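You operate a simulated robot arm through the tools that you are given. There is no shell and no other tool. Be economical: measure what you need, move in short steps, check, and stop when the job is done.

You run a simulated two-armed robot. Do the job below in one go: nothing can be reset, and whatever is moved stays where it is left.

JOB
Hold the tester, measure the lot 7 ring and tray it by size.
Fine: 48 to 52 mm goes in the green tray, else the orange; the fresh ring takes its place.

Only the result counts: the job must be done as asked and must still hold three seconds after the hand-in. Knocking over, shifting, dropping, spilling or breaking anything else fails it.

ROBOT AND FRAMES
Two 6-joint arms with two-finger parallel grippers on one trunk, on a base that drives. Base frame: it is fixed to the floor where the robot stands at the start and does not move with it; the origin is under the middle of the robot, x ahead of it, y to its left, z up. Lengths are in m, angles in degrees, forces in N, time in s.
The left shoulder is at the start at [0.06, 0.187, 1.072], the right one opposite. With the tool pointing down near the work surface each hand reaches from about 0.22 to 0.62 m from the robot's upright axis, wherever it stands, measured 20 degrees to its own side. Places, roughly: bed of the ring tester [0.4, 0, 0.8]; tester slide [0.5, 0, 0.8]. Payload 1.57 kg a hand.
The TCP of each hand is the grasp point between the finger pads, 0.03 m short of the fingertips. In the tool frame z runs along the fingers and y along their closing line. The gripper opens to 0.11 m. The fingers are 0.024 m wide and 0.012 m thick; the gripper's body (0.048 by 0.112 m) begins 0.078 m behind the TCP.
Orientation is that of the tool frame in the base frame, as a unit quaternion [w, x, y, z]. With the fingers straight down and closing along the base's y, the tool's x points along the base's -x, its y along +y and its z along -z.

CONTROLS
- The arms move only by the tool apply_moves. It takes "left_plan", "right_plan" or both (then of equal length, played together; a hand with none holds still); each is a list that holds one entry, the list of rows, each a list of 7 numbers: the shift along the tool's x, y, z in m, then the turn, a rotation vector about the tool's x, y, z in rad, then the opening, from 0 (shut) to 1 (fully open). In form: [[[tx, ty, tz, rx, ry, rz, fingers], ...]]. A call has 1 to 12 rows; each row shifts and turns the commanded pose from where the row before left it, along the tool's axes as they then stand. A row lasts 0.2 s, in which the tool goes at most 0.05 m and 8.6 degrees; a call with a longer step from one row to the next is refused whole, and so is a gripper value outside its range. A pose out of reach is approached as far as the arm can. The call stops where the force on the tool passes 40 N (or 10 N more than at its start, if that is more) or the arm is blocked; 0.2 s more then pass. Each finger travels about 0.153 m/s and halts on what it meets, pressing with about 22 N; the grip force reading is that of the motor and also rises with nothing between the fingers. The clock runs only during rows and for 0.2 s after the last one: add rows that do not move to give the fingers time. The reply holds the time, the measured pose of the TCP, the force on the tool along the base axes, the opening and the grip force, in the units named above and with some noise, with the torque about the TCP (base axes, N m) and any sound that the robot's microphone picked up, and new pictures: "views" is both (left out), scene, wrist or none (wrist: the cameras of the hands that moved).
- Cameras (640 x 400 px; columns grow to the right, rows downward): "scene" is now at [0.0087, 0.0169, 1.6055]; the picture's right is [0.26, -0.97, 0.00], its down [-0.81, -0.21, -0.55] and it looks along [0.53, 0.14, -0.83] (base axes); focal length 267 px, centre (320, 200). "left" rides on the left gripper at [0.07, -0.016, -0.141] in its tool frame; the picture's right is [0.23, 0.97, 0.00], its down [-0.86, 0.20, -0.48] and it looks along [-0.47, 0.11, 0.88] (tool axes); focal length 222 px, centre (320, 200). "right" rides on the right gripper at [0.07, 0.016, -0.141] in its tool frame; the picture's right is [-0.23, 0.97, 0.00], its down [-0.86, -0.20, -0.48] and it looks along [-0.47, -0.11, 0.88] (tool axes); focal length 222 px, centre (320, 200). There is no depth. A picture from a camera that has moved, and an enlarged one, comes with that camera's place and axes in the base frame and with its lens.
- raise_lower(by): slides the trunk up (or, below 0, down) by that many m; the arms and the scene camera ride with it, the base frame stays. It gives what a move gives, with no picture.
- base_move(legs): drives the robot by 1 to 6 legs, each [ahead, left, turn to the left] in m, m and degrees, along the robot's own axes; the way and the turn of a leg run together, so that a leg with both is an arc; at most 1.5 m and 180 degrees a leg. The arms and the cameras ride along, it lands a little off, and it stops where it bumps. It gives what a move gives, and a new picture of the scene camera.
- head_to(pan, tilt): turns the head with the scene camera to pan (to the left, within 86 degrees either way) and tilt (down, from -29 to 69), counted from straight ahead of the robot. It gives what a move gives, and a new picture of the scene camera.
- enlarge(camera, box): a new picture of the part [left, top, right, bottom] of that camera's present view, enlarged. The clock stands still meanwhile.
- sign_off(): hands the job in; it is judged then, once.

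Work in short steps. Places have to be worked out from the pictures, the camera data and where the tool is seen: move nearer, look again, correct. Check each grasp and each placing, and mend what went wrong. You have 120 turns and 260 pictures in all, those below and enlarged ones among them. Open the grippers and draw the arms clear of the work before you hand the job in, unless the task says otherwise; then end with one line.

The tools are called as name(argument=value, ...) on one line, values as JSON. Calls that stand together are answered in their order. apply_moves: Moves the arms, as the interface text tells. Its arguments: {"type":"object","properties":{"left_plan":{"type":"array"},"right_plan":{"type":"array"},"views":{"type":"string","enum":["both","scene","wrist","none"]}},"required":[]} The other tools are called the same way: raise_lower (by) slides the trunk up or down; base_move (legs) drives the base; head_to (pan, tilt) turns the head that bears the scene camera; enlarge (camera, box) takes an enlarged picture of a part of a camera's view; sign_off () hands the job in.

At the start:

```text
clock: 0.0
left_tcp_pos: [0.4179, 0.2469, 1.1029]
left_ee_rot: [0.0, 0.0, 1.0, 0.0]
left_ft_force: [-0.4, -0.4, 0.8]
left_torque: [0.0, -0.04, 0.05]
left_opening: 0.1099
left_gripper_force: 0.1
right_tcp_pos: [0.4514, -0.1222, 1.0173]
right_ee_rot: [0.0, 0.0, 1.0, 0.0]
right_ft_force: [0.6, 0.1, -1.0]
right_torque: [-0.04, -0.02, -0.06]
right_opening: 0.1098
right_gripper_force: 0.0
trunk travel left (down, up): [-0.7, 0.29]
robot x, y, heading: [-0.0022, -0.0017, 0.0]
head pan, tilt: [14.9, 56.6]
```

scene: 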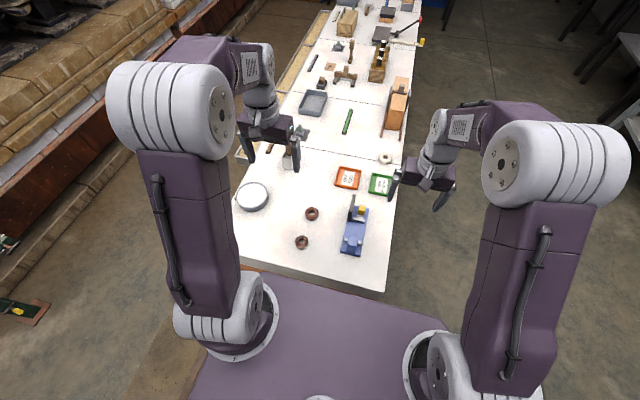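
right: 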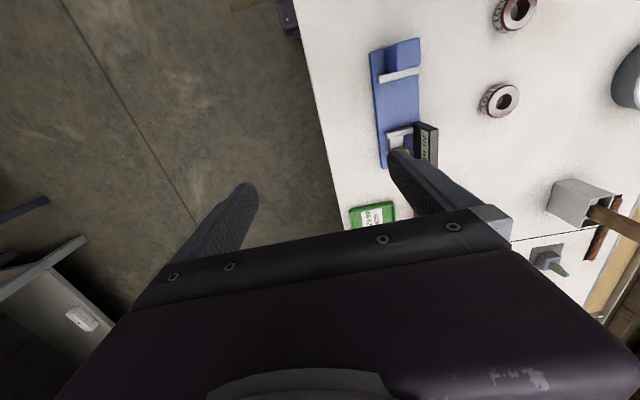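
left: 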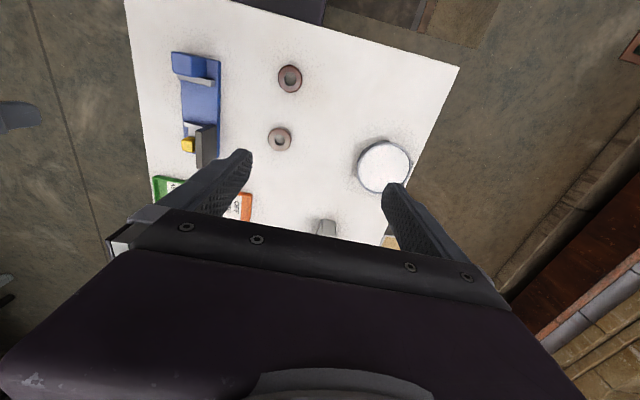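

I start by enlarging the scene around the tester, rings and trays to read labels.

enlarge(camera="scene", box=[230, 140, 410, 270])

enlarge(camera="right", box=[330, 0, 560, 240])

enlarge(camera="left", box=[140, 30, 340, 230])

```text
3.08 times, centred on (320, 205) of scene
camera zoom: at [0.0087, 0.0169, 1.6055], right [0.26, -0.97, 0.0], down [-0.81, -0.21, -0.55], along [0.53, 0.14, -0.83], focal length 822 px, centre (320, 185)
```

zoom: 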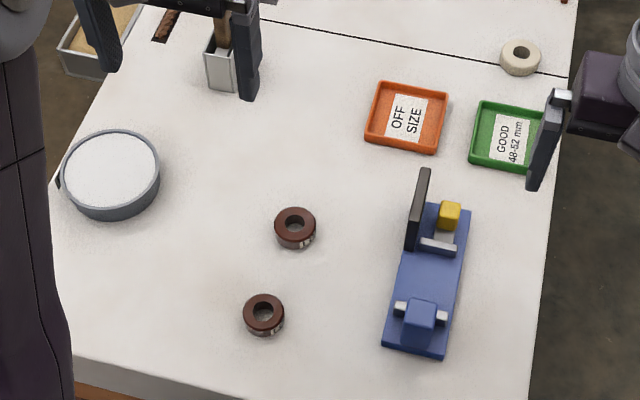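

```text
1.67 times, centred on (445, 120) of right
camera zoom: at [0.3806, -0.1067, 1.1581], right [0.23, 0.97, 0.0], down [0.86, -0.2, 0.48], along [0.47, -0.11, -0.88], focal length 370 px, centre (112, 333)
```

zoom: 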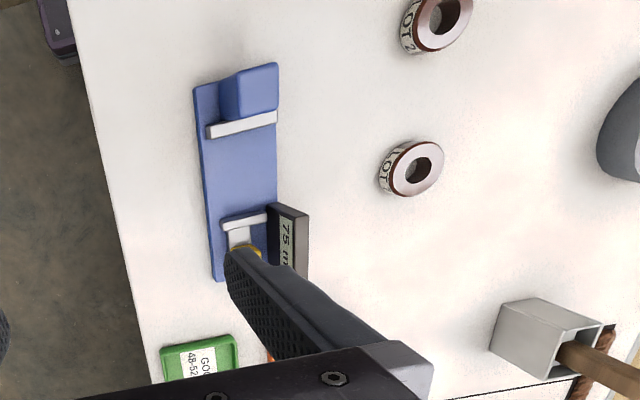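

```text
2.00 times, centred on (240, 130) of left
camera zoom: at [0.3498, 0.2318, 1.2448], right [-0.23, 0.97, 0.0], down [0.86, 0.2, 0.48], along [0.47, 0.11, -0.88], focal length 444 px, centre (480, 340)
```

zoom: 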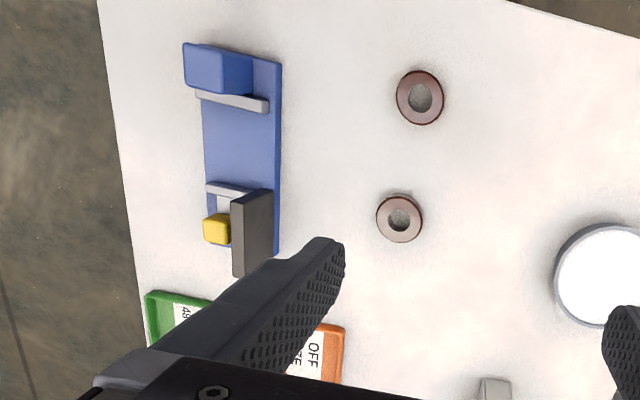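

Tester reads 75 mm open. I zoom further on the ring labels and the pale ring.

enlarge(camera="right", box=[470, 0, 550, 50])

enlarge(camera="right", box=[460, 75, 540, 125])

enlarge(camera="scene", box=[345, 140, 425, 190])

enlarge(camera="scene", box=[290, 0, 430, 88])

enlarge(camera="scene", box=[230, 80, 410, 190])

```text
8.00 times, centred on (510, 25) of right
camera zoom: at [0.3806, -0.1067, 1.1581], right [0.23, 0.97, 0.0], down [0.86, -0.2, 0.48], along [0.47, -0.11, -0.88], focal length 1777 px, centre (-1200, 1600)
```

zoom: 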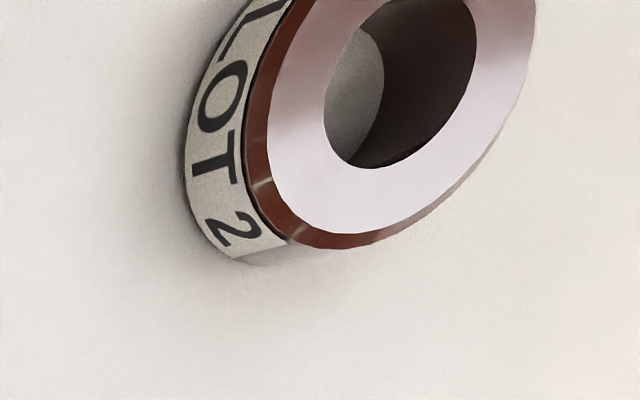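

```text
8.00 times, centred on (500, 100) of right
camera zoom: at [0.3806, -0.1067, 1.1581], right [0.23, 0.97, 0.0], down [0.86, -0.2, 0.48], along [0.47, -0.11, -0.88], focal length 1777 px, centre (-1120, 1000)
```

zoom: 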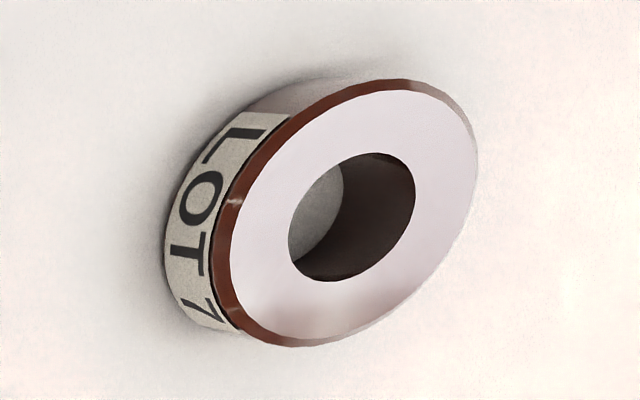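

```text
8.00 times, centred on (385, 165) of scene
camera zoom: at [0.0087, 0.0169, 1.6055], right [0.26, -0.97, 0.0], down [-0.81, -0.21, -0.55], along [0.53, 0.14, -0.83], focal length 2136 px, centre (-200, 480)
```

zoom: 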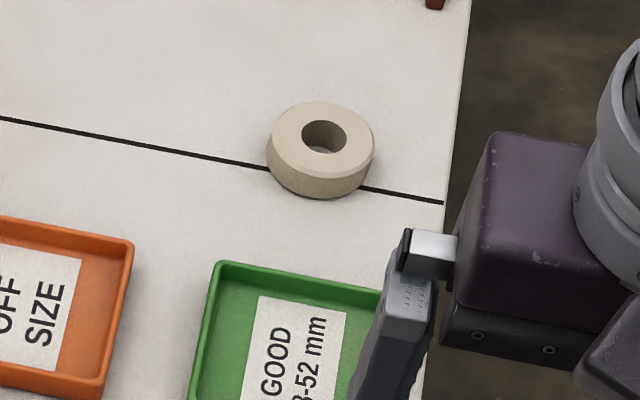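

```text
4.55 times, centred on (360, 44) of scene
camera zoom: at [0.0087, 0.0169, 1.6055], right [0.26, -0.97, 0.0], down [-0.81, -0.21, -0.55], along [0.53, 0.14, -0.83], focal length 1214 px, centre (138, 909)
```

zoom: 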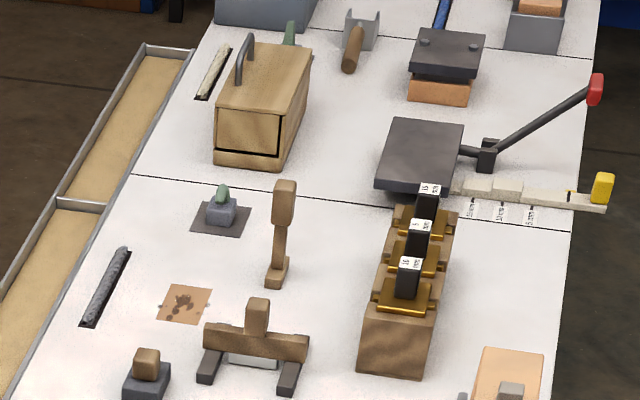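

```text
3.56 times, centred on (320, 135) of scene
camera zoom: at [0.0087, 0.0169, 1.6055], right [0.26, -0.97, 0.0], down [-0.81, -0.21, -0.55], along [0.53, 0.14, -0.83], focal length 949 px, centre (320, 431)
```

zoom: 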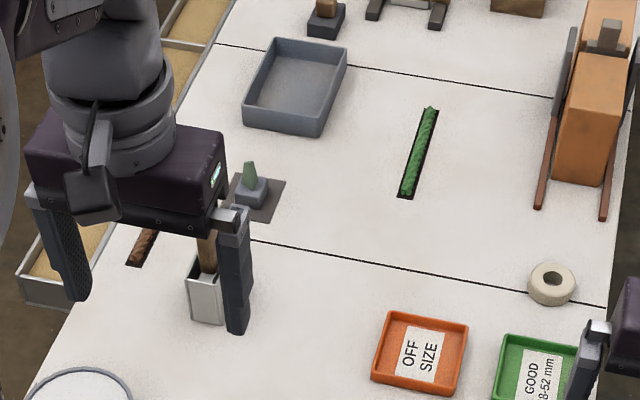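

Lot 7 ring is the far one at about (0.48, 0.17, 0.76); lot 2 the near one. The fresh one is the pale unlabelled ring. I move both hands nearer to measure with their wrist cameras.

apply_moves(left_plan=[[[-0.027, -0.019, 0.033, 0, 0, 0, 1], [-0.027, -0.019, 0.033, 0, 0, 0, 1], [-0.026, -0.019, 0.034, 0, 0, 0, 1]]], right_plan=[[[-0.017, -0.01, 0.023, 0, 0, 0, 1], [-0.017, -0.01, 0.023, 0, 0, 0, 1], [-0.016, 0, 0.024, 0, 0, 0, 1]]])

```text
clock: 0.8
left_tcp_pos: [0.4997, 0.1943, 1.0017]
left_ee_rot: [-0.001, 0.0, 1.0, 0.0]
left_ft_force: [-1.0, 0.0, 0.4]
left_torque: [0.01, 0.02, 0.03]
left_opening: 0.1098
left_gripper_force: 0.0
right_tcp_pos: [0.5013, -0.1436, 0.9438]
right_ee_rot: [-0.001, 0.001, 1.0, 0.001]
right_ft_force: [-0.1, 0.0, -0.3]
right_torque: [0.01, 0.01, 0.01]
right_opening: 0.1099
right_gripper_force: 0.2
trunk travel left (down, up): [-0.7, 0.29]
robot x, y, heading: [0.0008, 0.0028, 0.3]
head pan, tilt: [14.9, 56.6]
camera scene: at [0.0114, 0.0166, 1.6056], right [0.26, -0.97, 0.0], down [-0.81, -0.21, -0.55], along [0.53, 0.14, -0.84], focal length 267 px, centre (320, 200)
camera right: at [0.432, -0.1277, 1.084], right [0.23, 0.97, 0.0], down [0.86, -0.2, 0.48], along [0.46, -0.11, -0.88], focal length 222 px, centre (320, 200)
camera left: at [0.4316, 0.1778, 1.144], right [-0.23, 0.97, 0.0], down [0.86, 0.2, 0.48], along [0.46, 0.11, -0.88], focal length 222 px, centre (320, 200)
```

scene: 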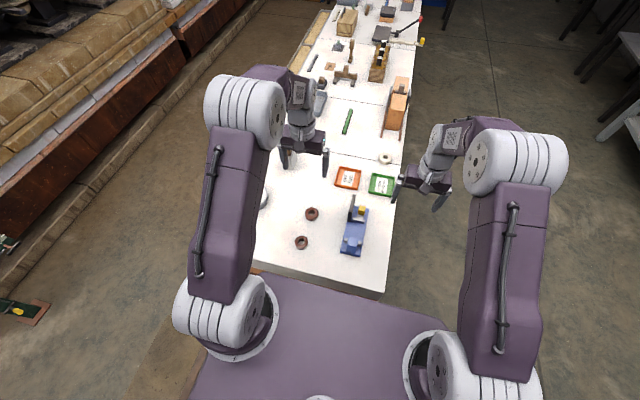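
right: 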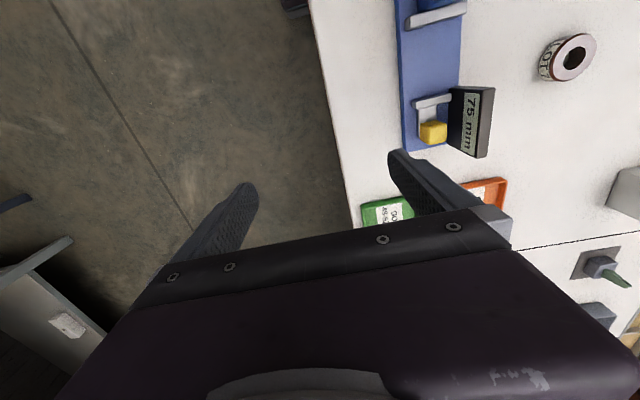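
left: 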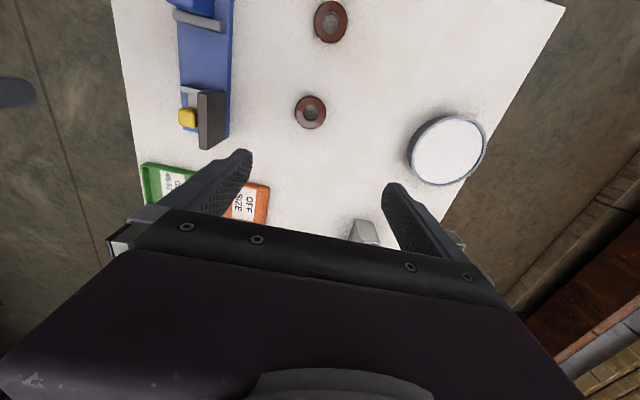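

Ring 7's top is at (0.477, 0.173, 0.766). Now enlarge the tester in both wrist views to measure it.

enlarge(camera="right", box=[370, 0, 530, 100])

enlarge(camera="right", box=[370, 80, 530, 180])

enlarge(camera="left", box=[120, 0, 376, 160])

enlarge(camera="scene", box=[310, 165, 406, 265])

```text
4.00 times, centred on (450, 50) of right
camera zoom: at [0.432, -0.1277, 1.084], right [0.23, 0.97, 0.0], down [0.86, -0.2, 0.48], along [0.46, -0.11, -0.88], focal length 888 px, centre (-200, 800)
```

zoom: 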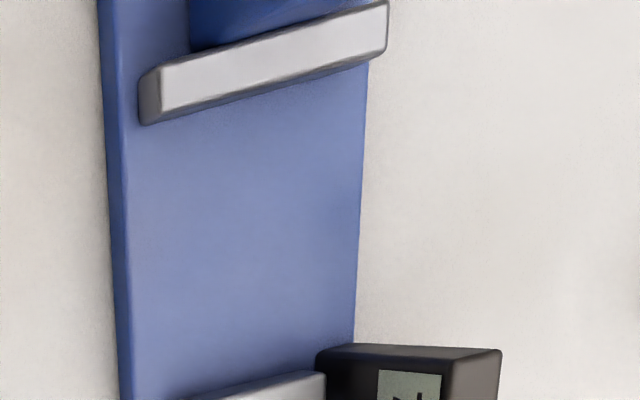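

```text
4.00 times, centred on (450, 130) of right
camera zoom: at [0.432, -0.1277, 1.084], right [0.23, 0.97, 0.0], down [0.86, -0.2, 0.48], along [0.46, -0.11, -0.88], focal length 888 px, centre (-200, 480)
```

zoom: 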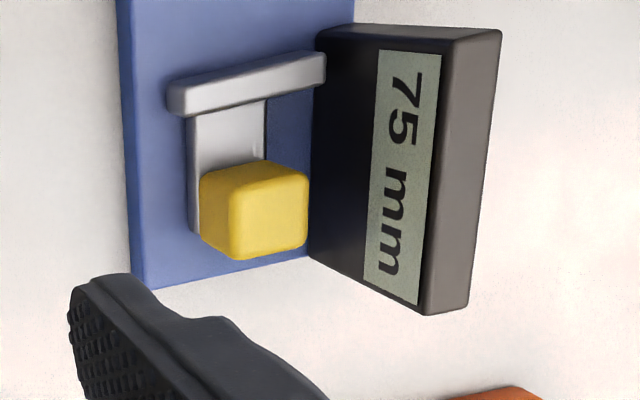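

```text
2.50 times, centred on (248, 80) of left
camera zoom: at [0.4316, 0.1778, 1.144], right [-0.23, 0.97, 0.0], down [0.86, 0.2, 0.48], along [0.46, 0.11, -0.88], focal length 555 px, centre (500, 500)
```

zoom: 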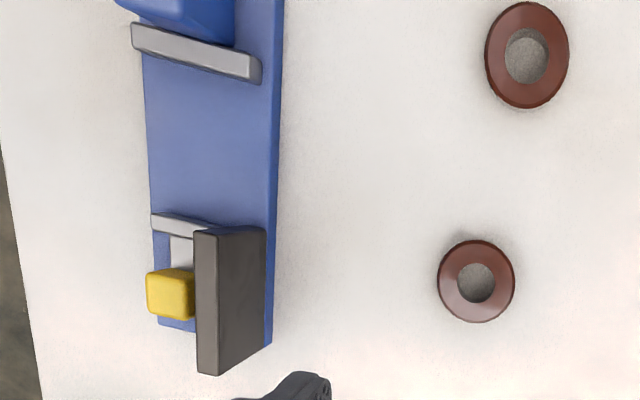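

```text
4.00 times, centred on (358, 215) of scene
camera zoom: at [0.0114, 0.0166, 1.6056], right [0.26, -0.97, 0.0], down [-0.81, -0.21, -0.55], along [0.53, 0.14, -0.84], focal length 1068 px, centre (168, 140)
```

zoom: 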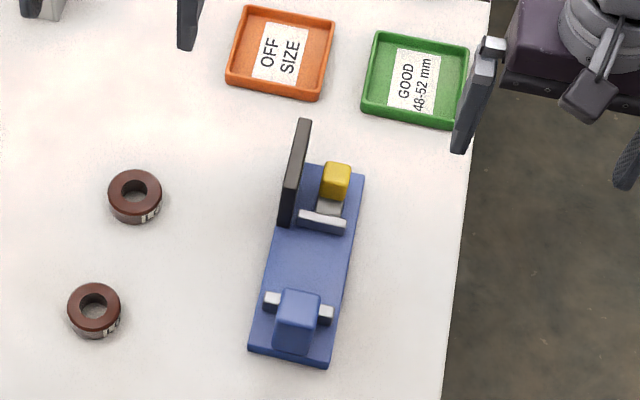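

Geometry so far: knob at (0.522, 0.0, 0.794), anvil jaw x≈0.404, slide jaw x≈0.479, table z≈0.745. I bring the left hand down above ring 7 and check.

apply_moves(left_plan=[[[0.0227, -0.0213, 0.02, 0, 0, 0, 1], [0, 0, 0.045, 0, 0, 0, 1], [0, 0, 0.045, 0, 0, 0, 1], [0, 0, 0.04, 0, 0, 0, 1], [0, 0, 0, 0, 0, 0, 1]]], views="wrist")

```text
clock: 2.0
left_tcp_pos: [0.4739, 0.1692, 0.8529]
left_ee_rot: [0.0, 0.001, 1.0, 0.0]
left_ft_force: [-0.6, 0.2, 0.7]
left_torque: [-0.04, 0.02, 0.0]
left_opening: 0.11
left_gripper_force: 0.1
right_tcp_pos: [0.5001, -0.1434, 0.9445]
right_ee_rot: [0.0, 0.001, 1.0, 0.001]
right_ft_force: [-0.4, 0.2, -0.3]
right_torque: [0.0, 0.03, 0.01]
right_opening: 0.11
right_gripper_force: 0.1
trunk travel left (down, up): [-0.7, 0.29]
robot x, y, heading: [0.0023, -0.0036, 0.2]
head pan, tilt: [14.9, 56.6]
camera left: at [0.4049, 0.1533, 0.995], right [-0.23, 0.97, 0.0], down [0.85, 0.2, 0.48], along [0.47, 0.11, -0.88], focal length 222 px, centre (320, 200)
```

left: 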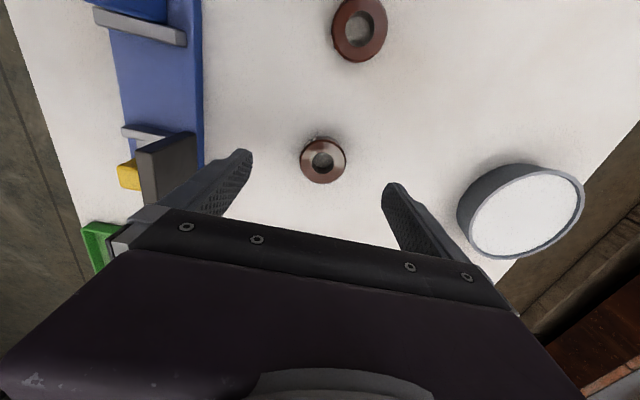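

Ring centre re-measured at about (0.480, 0.174). I correct and go down to tips just above the table.

apply_moves(left_plan=[[[-0.006, 0.004, 0.02, 0, 0, 0, 1], [0, 0, 0.03, 0, 0, 0, 1], [0, 0, 0.017, 0, 0, 0, 1], [0, 0, 0, 0, 0, 0, 1]]], views="wrist")

```text
clock: 3.0
left_tcp_pos: [0.4811, 0.1757, 0.7885]
left_ee_rot: [0.0, 0.0, 1.0, 0.001]
left_ft_force: [0.3, -0.8, 0.2]
left_torque: [0.02, 0.0, 0.01]
left_opening: 0.1101
left_gripper_force: 0.1
right_tcp_pos: [0.4995, -0.1427, 0.9436]
right_ee_rot: [0.0, 0.0, 1.0, -0.001]
right_ft_force: [0.7, 0.1, -0.4]
right_torque: [0.03, 0.02, 0.0]
right_opening: 0.1099
right_gripper_force: 0.1
trunk travel left (down, up): [-0.7, 0.29]
robot x, y, heading: [-0.0024, 0.0006, 0.0]
head pan, tilt: [14.9, 56.6]
camera left: at [0.4114, 0.1581, 0.9291], right [-0.23, 0.97, 0.0], down [0.86, 0.2, 0.48], along [0.47, 0.11, -0.88], focal length 222 px, centre (320, 200)
```

left: 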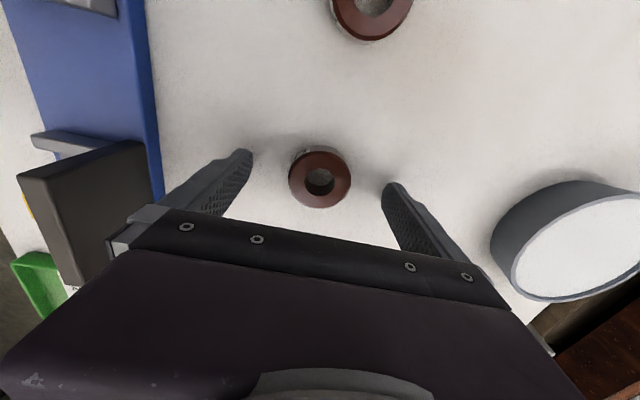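

Well centred. I shift 2 mm, lower 8 mm and close.

apply_moves(left_plan=[[[0.002, -0.002, 0.008, 0, 0, 0, 1], [0, 0, 0, 0, 0, 0, 0.5], [0, 0, 0, 0, 0, 0, 0.3], [0, 0, 0, 0, 0, 0, 0.3], [0, 0, 0, 0, 0, 0, 0.3]]], views="wrist")

```text
clock: 4.2
left_tcp_pos: [0.4784, 0.172, 0.7793]
left_ee_rot: [0.001, -0.001, 1.0, 0.0]
left_ft_force: [0.0, -3.5, 6.0]
left_torque: [-0.21, -0.06, -0.03]
left_opening: 0.0492
left_gripper_force: 22.2
right_tcp_pos: [0.4994, -0.1441, 0.9438]
right_ee_rot: [0.0, 0.0, 1.0, 0.0]
right_ft_force: [-0.5, 0.0, -0.1]
right_torque: [0.0, 0.0, 0.0]
right_opening: 0.1102
right_gripper_force: 0.0
trunk travel left (down, up): [-0.7, 0.29]
robot x, y, heading: [-0.0027, -0.0055, -0.1]
head pan, tilt: [14.9, 56.6]
camera left: at [0.409, 0.1552, 0.9218], right [-0.23, 0.97, 0.0], down [0.85, 0.2, 0.48], along [0.47, 0.11, -0.88], focal length 222 px, centre (320, 200)
```

left: 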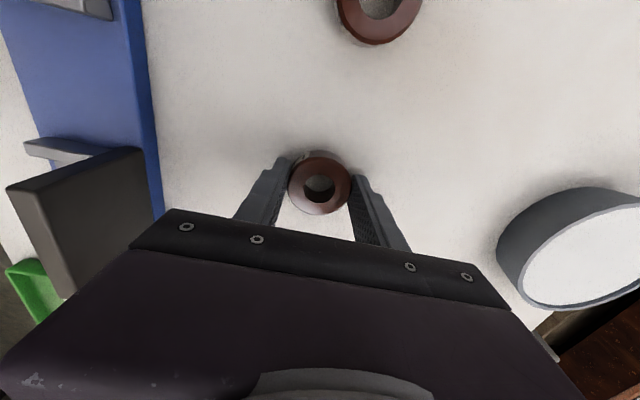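

Ring gripped at 49 mm opening. I lift and carry it to above the tester gap.

apply_moves(left_plan=[[[0, 0, -0.03, 0, 0, 0, 0.3], [0, 0, -0.045, 0, 0, 0, 0.3], [0.03, 0, -0.03, 0, 0, 0, 0.3], [0.0145, -0.04, 0, 0, 0, 0, 0.3], [0, -0.045, 0, 0, 0, 0, 0.3], [0, -0.045, 0, 0, 0, 0, 0.3], [0, -0.038, 0, 0, 0, 0, 0.3], [0, 0, 0, 0, 0, 0, 0.3]]], views="both")

```text
clock: 6.0
left_tcp_pos: [0.4378, 0.0031, 0.8828]
left_ee_rot: [0.0, 0.0, 1.0, 0.0]
left_ft_force: [0.5, 0.2, -0.7]
left_torque: [-0.03, -0.01, -0.02]
left_opening: 0.0491
left_gripper_force: 21.7
right_tcp_pos: [0.5002, -0.1422, 0.9435]
right_ee_rot: [0.001, 0.0, 1.0, -0.001]
right_ft_force: [0.6, -0.4, -0.1]
right_torque: [-0.01, -0.01, -0.01]
right_opening: 0.11
right_gripper_force: 0.0
trunk travel left (down, up): [-0.7, 0.29]
robot x, y, heading: [-0.0014, 0.001, 0.0]
head pan, tilt: [14.9, 56.6]
camera scene: at [0.0089, 0.0178, 1.6055], right [0.26, -0.97, 0.0], down [-0.81, -0.21, -0.55], along [0.53, 0.14, -0.83], focal length 267 px, centre (320, 200)
camera left: at [0.3673, -0.0133, 1.0249], right [-0.23, 0.97, 0.0], down [0.86, 0.2, 0.48], along [0.47, 0.11, -0.88], focal length 222 px, centre (320, 200)
```

scene: 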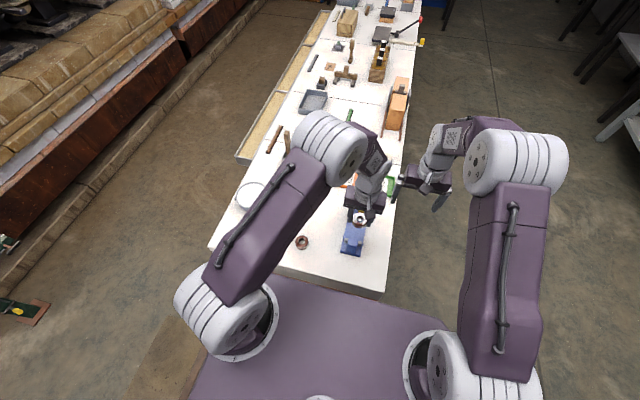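
left: 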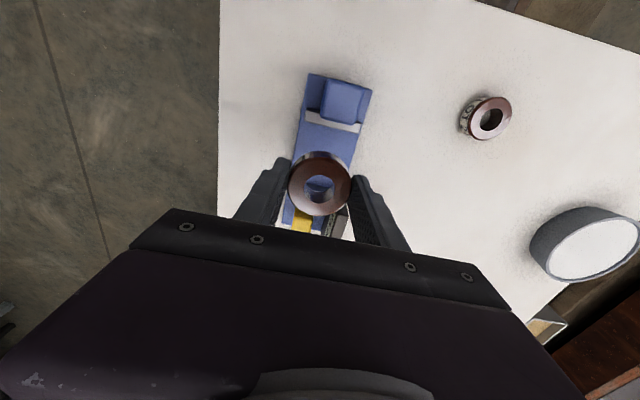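

Enlarge the left view to check the ring's alignment with the tester bed.

enlarge(camera="left", box=[256, 60, 416, 240])

enlarge(camera="right", box=[370, 0, 530, 180])

```text
2.22 times, centred on (336, 150) of left
camera zoom: at [0.3673, -0.0133, 1.0249], right [-0.23, 0.97, 0.0], down [0.86, 0.2, 0.48], along [0.47, 0.11, -0.88], focal length 494 px, centre (284, 311)
```

zoom: 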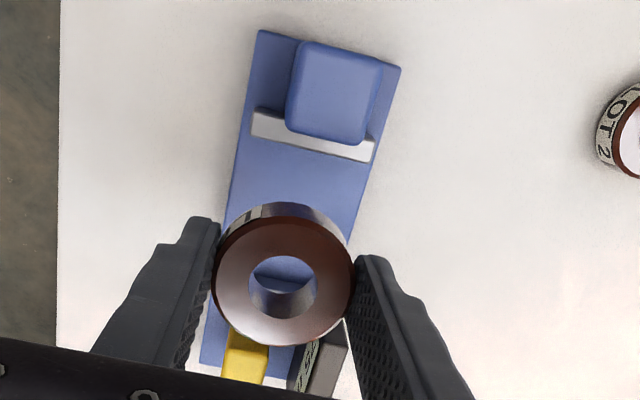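

```text
2.22 times, centred on (450, 90) of right
camera zoom: at [0.4301, -0.1267, 1.0852], right [0.23, 0.97, 0.0], down [0.86, -0.2, 0.48], along [0.47, -0.11, -0.88], focal length 494 px, centre (31, 444)
```

zoom: 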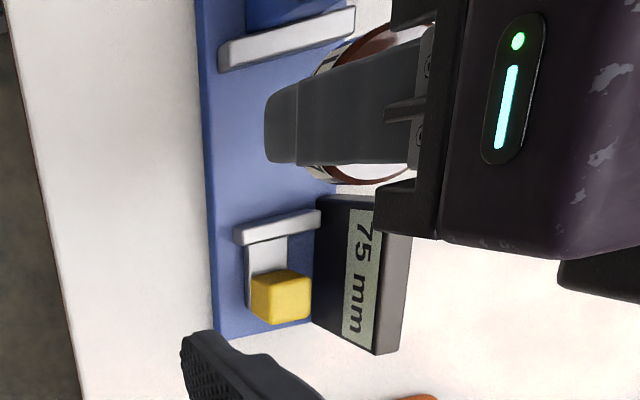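

Ring lines up with the gap. I lower it to near the bed, then in fine steps until contact.

apply_moves(left_plan=[[[0.002, 0, 0.04, 0, 0, 0, 0.3], [0, 0, 0.036, 0, 0, 0, 0.3], [0, 0, 0.006, 0, 0, 0, 0.3], [0, 0, 0.004, 0, 0, 0, 0.3], [0, 0, 0.003, 0, 0, 0, 0.3]]], views="wrist")

enlarge(camera="right", box=[370, 0, 530, 100])

```text
clock: 7.2
left_tcp_pos: [0.4328, 0.0038, 0.7951]
left_ee_rot: [0.002, 0.0, 1.0, -0.001]
left_ft_force: [-0.1, 2.5, 20.2]
left_torque: [0.47, 0.28, 0.0]
left_opening: 0.049
left_gripper_force: 22.0
right_tcp_pos: [0.4985, -0.142, 0.9458]
right_ee_rot: [0.002, 0.0, 1.0, 0.0]
right_ft_force: [-0.2, 0.5, 0.2]
right_torque: [0.0, 0.0, -0.03]
right_opening: 0.1097
right_gripper_force: 0.2
trunk travel left (down, up): [-0.7, 0.29]
robot x, y, heading: [0.0027, -0.0014, -0.1]
head pan, tilt: [14.9, 56.6]
camera left: at [0.3634, -0.0113, 0.9375], right [-0.23, 0.97, 0.0], down [0.85, 0.2, 0.48], along [0.47, 0.11, -0.88], focal length 222 px, centre (320, 200)
```

left: 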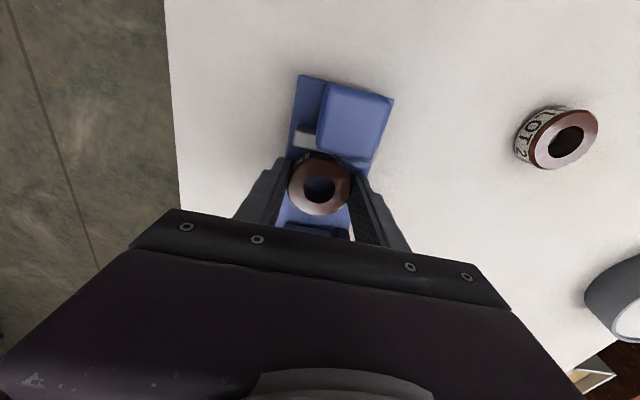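

```text
4.00 times, centred on (450, 50) of right
camera zoom: at [0.4279, -0.127, 1.0865], right [0.23, 0.97, 0.0], down [0.85, -0.2, 0.48], along [0.47, -0.11, -0.88], focal length 888 px, centre (-200, 800)
```

zoom: 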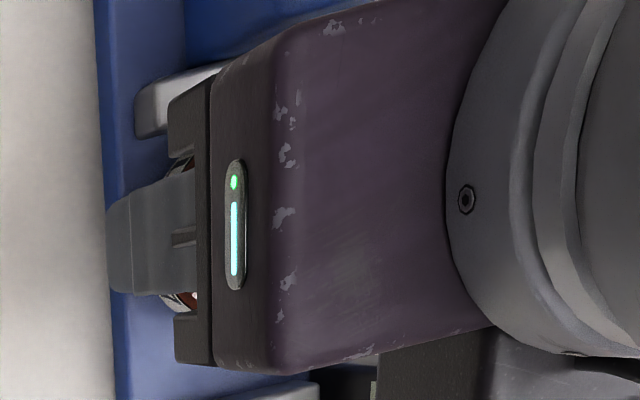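

About 20 N contact at z 0.795, consistent with the bed. I ease up a little, open and rise for a look.

apply_moves(left_plan=[[[-0.001, 0, -0.004, 0, 0, 0, 0.3], [0, 0, 0, 0, 0, 0, 0.5], [0, 0, 0, 0, 0, 0, 0.7], [0, 0, 0, 0, 0, 0, 0.8], [0, 0, -0.03, 0, 0, 0, 0.8], [0, 0, -0.05, 0, 0, 0, 0.8], [0, 0, -0.03, 0, 0, 0, 0.8]]], views="wrist")

enlarge(camera="right", box=[370, 0, 530, 100])

enlarge(camera="left", box=[256, 60, 416, 240])

```text
clock: 8.8
left_tcp_pos: [0.4322, 0.0045, 0.9087]
left_ee_rot: [0.0, 0.0, 1.0, -0.001]
left_ft_force: [-0.3, 0.0, -0.3]
left_torque: [-0.02, 0.02, 0.0]
left_opening: 0.0879
left_gripper_force: 0.0
right_tcp_pos: [0.4993, -0.1422, 0.9437]
right_ee_rot: [0.0, 0.0, 1.0, 0.001]
right_ft_force: [-0.2, -1.0, 0.2]
right_torque: [0.03, 0.0, 0.0]
right_opening: 0.11
right_gripper_force: 0.1
trunk travel left (down, up): [-0.7, 0.29]
robot x, y, heading: [-0.0007, 0.0038, -0.1]
head pan, tilt: [14.9, 56.6]
camera left: at [0.3629, -0.0111, 1.0521], right [-0.23, 0.97, 0.0], down [0.86, 0.2, 0.48], along [0.47, 0.11, -0.88], focal length 222 px, centre (320, 200)
```

left: 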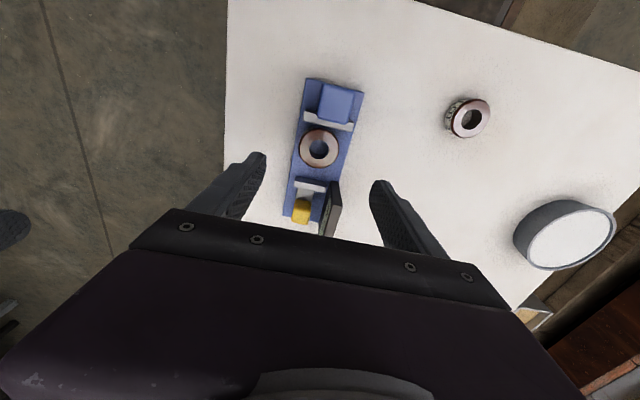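

```text
4.00 times, centred on (450, 50) of right
camera zoom: at [0.4298, -0.1274, 1.0852], right [0.23, 0.97, 0.0], down [0.86, -0.2, 0.48], along [0.47, -0.11, -0.88], focal length 888 px, centre (-200, 800)
```

zoom: 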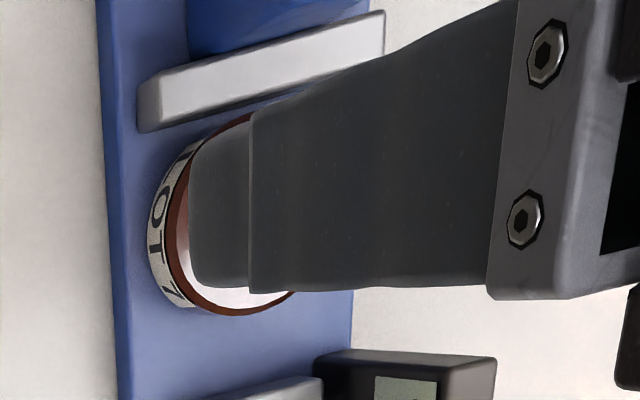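

```text
2.22 times, centred on (336, 150) of left
camera zoom: at [0.3629, -0.0111, 1.0521], right [-0.23, 0.97, 0.0], down [0.86, 0.2, 0.48], along [0.47, 0.11, -0.88], focal length 494 px, centre (284, 311)
```

zoom: 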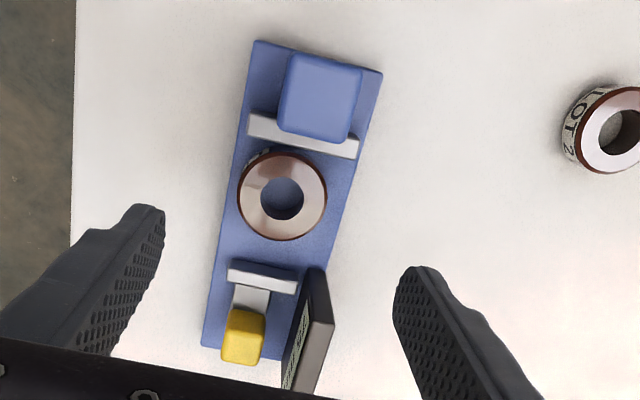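

Ring sits flat in the gap against the anvil side. I yaw the right hand 90° (camera toward the display side) while bringing the left above the anvil block at (0.379, 0.011).

apply_moves(left_plan=[[[0.018, 0.002, 0.01, 0, 0, 0, 0.7], [0.018, 0.002, 0.01, 0, 0, 0, 0.7], [0.018, 0.0025, 0.01, 0, 0, 0, 0.7], [0, 0, 0, 0, 0, 0, 0.7], [0, 0, 0, 0, 0, 0, 0.7], [0, 0, 0, 0, 0, 0, 0.7], [0, 0, 0, 0, 0, 0, 0.7], [0, 0, 0, 0, 0, 0, 0.7], [0, 0, 0, 0, 0, 0, 0.7], [0, 0, 0, 0, 0, 0, 0.7], [0, 0, 0, 0, 0, 0, 0.7], [0, 0, 0, 0, 0, 0, 0.7]]], right_plan=[[[0, 0, 0, 0, 0, -0.1428, 1], [0, 0, 0, 0, 0, -0.1428, 1], [0, 0, 0, 0, 0, -0.1428, 1], [0, 0, 0, 0, 0, -0.1428, 1], [0, 0, 0, 0, 0, -0.1428, 1], [0, 0, 0, 0, 0, -0.1428, 1], [0, 0, 0, 0, 0, -0.1428, 0.7], [0, 0, 0, 0, 0, -0.1428, 0.45], [0, 0, 0, 0, 0, -0.1428, 0.45], [0, 0, 0, 0, 0, -0.1428, 0.45], [0, 0, 0, 0, 0, -0.1428, 0.45], [0, 0, 0, 0, 0, 0, 0.45]]])

```text
clock: 11.4
left_tcp_pos: [0.3788, 0.0099, 0.8794]
left_ee_rot: [0.0, 0.0, 1.0, 0.0]
left_ft_force: [0.5, 0.6, 0.0]
left_torque: [-0.01, -0.02, 0.03]
left_opening: 0.0771
left_gripper_force: 0.0
right_tcp_pos: [0.5022, -0.143, 0.9472]
right_ee_rot: [0.0, 0.707, -0.707, 0.0]
right_ft_force: [0.0, -0.2, 0.0]
right_torque: [-0.01, 0.01, 0.01]
right_opening: 0.0494
right_gripper_force: 0.0
trunk travel left (down, up): [-0.7, 0.29]
robot x, y, heading: [0.0021, 0.0025, 0.1]
head pan, tilt: [14.9, 56.6]
camera scene: at [0.0088, 0.0168, 1.6055], right [0.26, -0.97, 0.0], down [-0.81, -0.21, -0.55], along [0.53, 0.14, -0.83], focal length 267 px, centre (320, 200)
camera right: at [0.4846, -0.2132, 1.0875], right [-0.97, 0.23, 0.0], down [0.2, 0.86, 0.48], along [0.11, 0.47, -0.88], focal length 222 px, centre (320, 200)
camera left: at [0.3096, -0.0055, 1.0206], right [-0.23, 0.97, 0.0], down [0.86, 0.2, 0.48], along [0.47, 0.11, -0.88], focal length 222 px, centre (320, 200)
```

scene: 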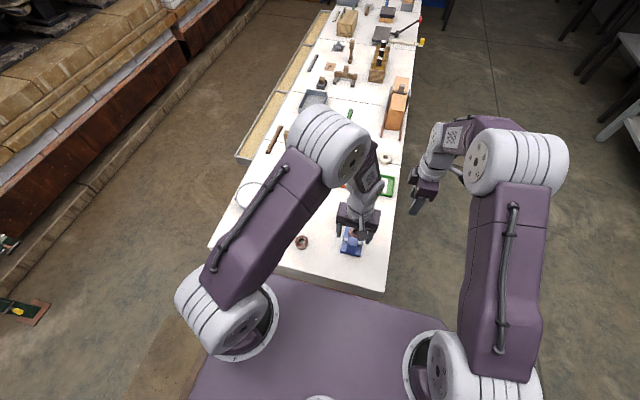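
right: 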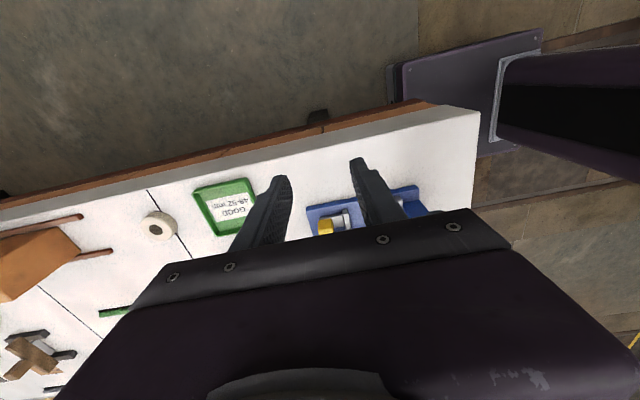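
left: 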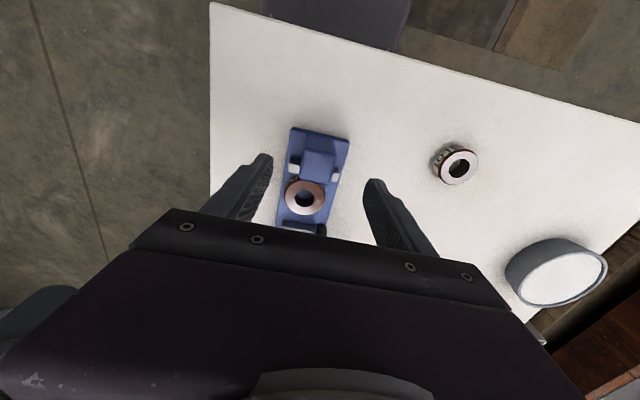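

The left hand is centred over the block (y≈0.010). I lower it to 0.80 and look before closing.

apply_moves(left_plan=[[[0, 0, 0.04, 0, 0, 0, 0.7], [0, 0, 0.039, 0, 0, 0, 0.7], [0, 0, 0, 0, 0, 0, 0.5]]], views="wrist")

enlarge(camera="left", box=[240, 100, 400, 240])

```text
clock: 12.2
left_tcp_pos: [0.3774, 0.0135, 0.7994]
left_ee_rot: [0.0, 0.0, 1.0, 0.0]
left_ft_force: [-0.4, 0.1, -0.2]
left_torque: [0.04, 0.01, 0.02]
left_opening: 0.0549
left_gripper_force: 0.0
right_tcp_pos: [0.4989, -0.1424, 0.9477]
right_ee_rot: [-0.001, 0.707, -0.707, 0.0]
right_ft_force: [0.4, -0.6, 0.2]
right_torque: [-0.01, -0.02, -0.03]
right_opening: 0.0498
right_gripper_force: 0.1
trunk travel left (down, up): [-0.7, 0.29]
robot x, y, heading: [-0.0005, -0.0019, -0.2]
head pan, tilt: [14.9, 56.6]
camera left: at [0.3088, -0.0025, 0.9411], right [-0.23, 0.97, 0.0], down [0.85, 0.2, 0.48], along [0.47, 0.11, -0.88], focal length 222 px, centre (320, 200)
```

left: 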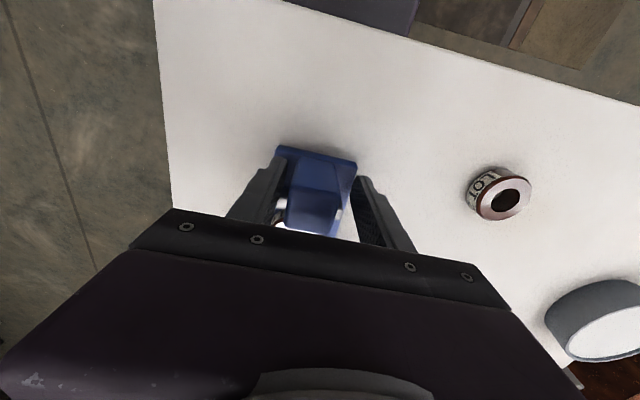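

```text
2.86 times, centred on (320, 170) of left
camera zoom: at [0.3088, -0.0025, 0.9411], right [-0.23, 0.97, 0.0], down [0.85, 0.2, 0.48], along [0.47, 0.11, -0.88], focal length 635 px, centre (320, 286)
```

zoom: 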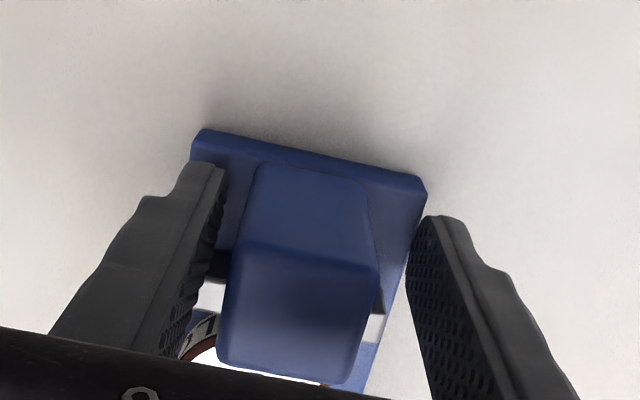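

Nearly centred; nudge 1 mm and close on the block.

apply_moves(left_plan=[[[0, -0.0015, 0, 0, 0, 0, 0.45], [0, 0, 0, 0, 0, 0, 0.4], [0, 0, 0, 0, 0, 0, 0.35], [0, 0, 0, 0, 0, 0, 0.2], [0, 0, 0, 0, 0, 0, 0.2]]], views="wrist")

```text
clock: 13.4
left_tcp_pos: [0.3784, 0.0115, 0.7977]
left_ee_rot: [0.0, 0.0, 1.0, 0.0]
left_ft_force: [0.5, -0.4, 0.7]
left_torque: [0.0, -0.06, -0.29]
left_opening: 0.0319
left_gripper_force: 22.0
right_tcp_pos: [0.5005, -0.1435, 0.9472]
right_ee_rot: [0.0, -0.707, 0.707, 0.0]
right_ft_force: [-0.1, 0.7, 1.4]
right_torque: [0.0, 0.01, -0.05]
right_opening: 0.0492
right_gripper_force: 0.1
trunk travel left (down, up): [-0.7, 0.29]
robot x, y, heading: [-0.0011, -0.0021, -0.4]
head pan, tilt: [14.9, 56.6]
camera left: at [0.3098, -0.0055, 0.9409], right [-0.23, 0.97, 0.0], down [0.86, 0.2, 0.48], along [0.47, 0.11, -0.88], focal length 222 px, centre (320, 200)
```

left: 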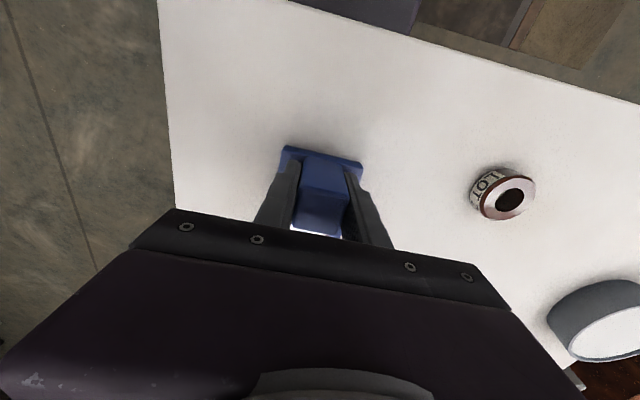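

Tester held (32 mm grip, 22 N). I move the right hand toward above the knob, watching arm clearance.

apply_moves(right_plan=[[[-0.035, -0.008, 0, 0, 0, 0, 0.45], [-0.035, -0.008, 0, 0, 0, 0, 0.45], [-0.02, -0.006, 0, 0, 0, 0, 0.45], [0, 0, 0, 0, 0, 0, 0.45]]])

```text
clock: 14.4
left_tcp_pos: [0.3788, 0.0115, 0.7997]
left_ee_rot: [0.001, 0.0, 1.0, 0.0]
left_ft_force: [-0.7, -0.8, 0.9]
left_torque: [-0.11, -0.12, -0.26]
left_opening: 0.0314
left_gripper_force: 22.2
right_tcp_pos: [0.5235, -0.0543, 0.947]
right_ee_rot: [0.0, -0.707, 0.708, 0.0]
right_ft_force: [0.3, -0.2, 0.0]
right_torque: [0.01, 0.0, 0.0]
right_opening: 0.0496
right_gripper_force: 0.0
trunk travel left (down, up): [-0.7, 0.29]
robot x, y, heading: [0.0015, 0.001, 0.1]
head pan, tilt: [14.9, 56.6]
camera scene: at [0.0086, 0.0167, 1.6055], right [0.26, -0.97, 0.0], down [-0.81, -0.21, -0.55], along [0.53, 0.14, -0.83], focal length 267 px, centre (320, 200)
camera right: at [0.5074, -0.1245, 1.0881], right [-0.97, 0.23, 0.0], down [0.2, 0.85, 0.48], along [0.11, 0.47, -0.88], focal length 222 px, centre (320, 200)
```

scene: 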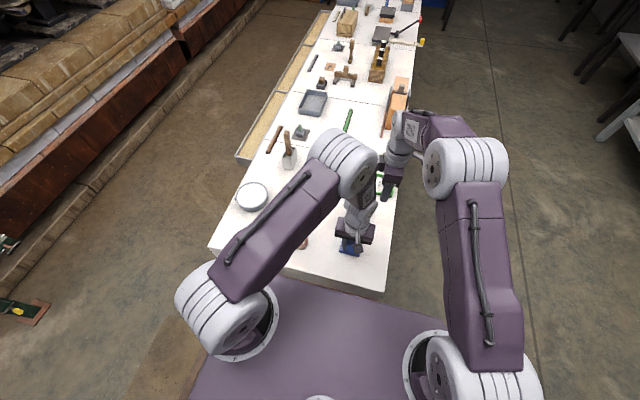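
right: 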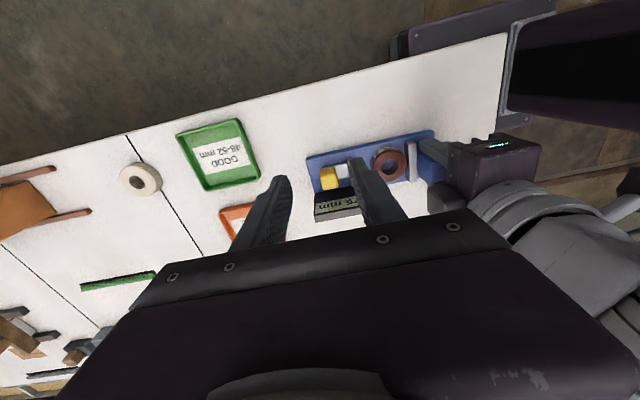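

Knob re-measured at (0.524, -0.001); the hand's x already matches. I move over it and down partway.

apply_moves(right_plan=[[[-0.0275, 0, 0, 0, 0, 0, 0.45], [-0.026, 0, 0, 0, 0, 0, 0.45], [0, 0, 0.04, 0, 0, 0, 0.45], [0, 0, 0.04, 0, 0, 0, 0.45], [0, 0, 0, 0, 0, 0, 0.45]]])

enlarge(camera="right", box=[240, 100, 440, 240])

```text
clock: 15.6
left_tcp_pos: [0.3777, 0.011, 0.7999]
left_ee_rot: [0.0, 0.0, 1.0, 0.0]
left_ft_force: [-1.2, 0.4, 1.7]
left_torque: [-0.06, 0.09, -0.07]
left_opening: 0.0318
left_gripper_force: 22.0
right_tcp_pos: [0.5244, -0.0009, 0.8675]
right_ee_rot: [0.0, -0.707, 0.707, 0.0]
right_ft_force: [-0.2, 0.0, 0.0]
right_torque: [0.02, 0.01, -0.01]
right_opening: 0.0495
right_gripper_force: 0.1
trunk travel left (down, up): [-0.7, 0.29]
robot x, y, heading: [-0.0028, -0.0009, 0.1]
head pan, tilt: [14.9, 56.6]
camera scene: at [0.0085, 0.0169, 1.6055], right [0.26, -0.97, 0.0], down [-0.81, -0.21, -0.55], along [0.53, 0.14, -0.83], focal length 267 px, centre (320, 200)
camera right: at [0.5073, -0.0708, 1.0084], right [-0.97, 0.23, 0.0], down [0.2, 0.86, 0.48], along [0.11, 0.47, -0.88], focal length 222 px, centre (320, 200)
```

scene: 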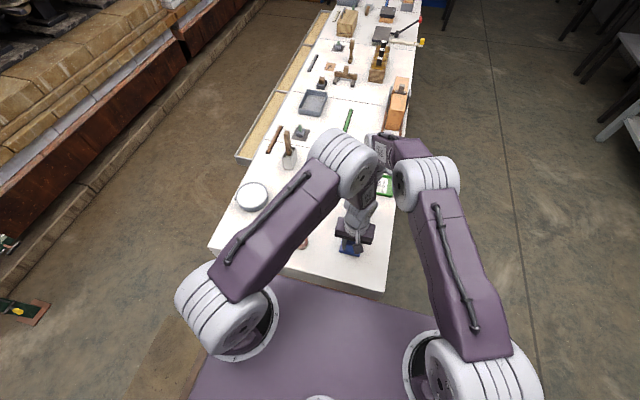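
right: 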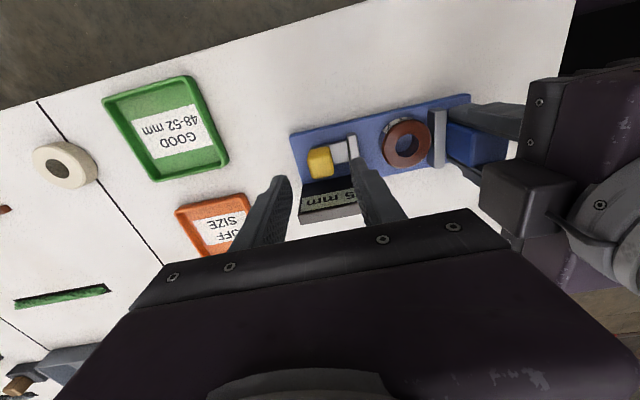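

```text
2.86 times, centred on (340, 170) of right
camera zoom: at [0.5073, -0.0708, 1.0084], right [-0.97, 0.23, 0.0], down [0.2, 0.86, 0.48], along [0.11, 0.47, -0.88], focal length 635 px, centre (263, 286)
```

zoom: 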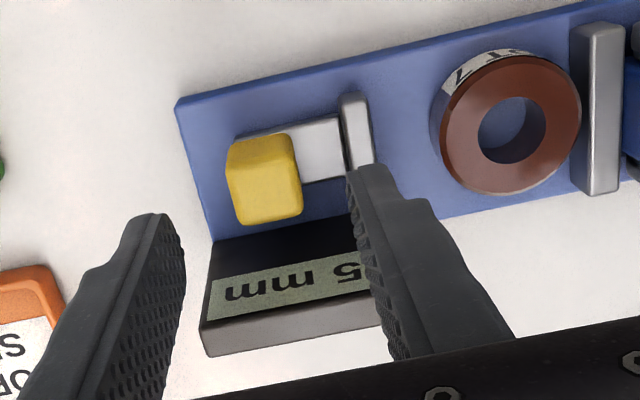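

Fingers straddle the knob along x. Down to tips just above the jaw top, then close on the knob.

apply_moves(right_plan=[[[0, 0.001, 0.03, 0, 0, 0, 0.45], [0, 0, 0.025, 0, 0, 0, 0.45], [0, 0, 0, 0, 0, 0, 0.35], [0, 0, 0, 0, 0, 0, 0.28], [0, 0, 0, 0, 0, 0, 0.22], [0, 0, 0, 0, 0, 0, 0.15], [0, 0, 0, 0, 0, 0, 0.1]]], views="wrist")

enlarge(camera="right", box=[240, 100, 440, 240])

```text
clock: 17.2
left_tcp_pos: [0.3779, 0.0102, 0.8]
left_ee_rot: [0.003, 0.001, 1.0, -0.001]
left_ft_force: [13.3, 0.3, -5.7]
left_torque: [0.34, -0.33, 0.36]
left_opening: 0.0321
left_gripper_force: 22.1
right_tcp_pos: [0.5208, 0.0007, 0.8132]
right_ee_rot: [0.0, -0.707, 0.708, 0.0]
right_ft_force: [-17.0, -0.6, 25.6]
right_torque: [-0.04, 1.22, 0.01]
right_opening: 0.0335
right_gripper_force: 12.8
trunk travel left (down, up): [-0.7, 0.29]
robot x, y, heading: [-0.0014, -0.0016, -0.3]
head pan, tilt: [14.9, 56.6]
camera right: at [0.5035, -0.07, 0.9545], right [-0.97, 0.23, 0.0], down [0.2, 0.86, 0.48], along [0.11, 0.47, -0.88], focal length 222 px, centre (320, 200)
```

right: 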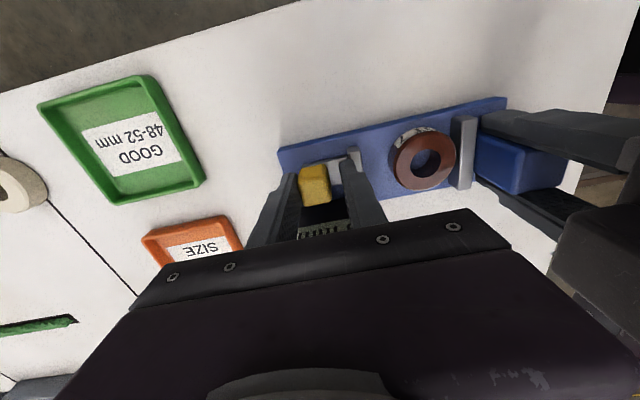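

```text
2.86 times, centred on (340, 170) of right
camera zoom: at [0.5035, -0.07, 0.9545], right [-0.97, 0.23, 0.0], down [0.2, 0.86, 0.48], along [0.11, 0.47, -0.88], focal length 635 px, centre (263, 286)
```

zoom: 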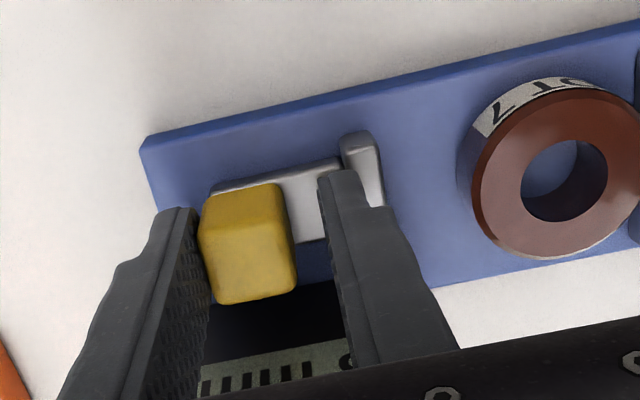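

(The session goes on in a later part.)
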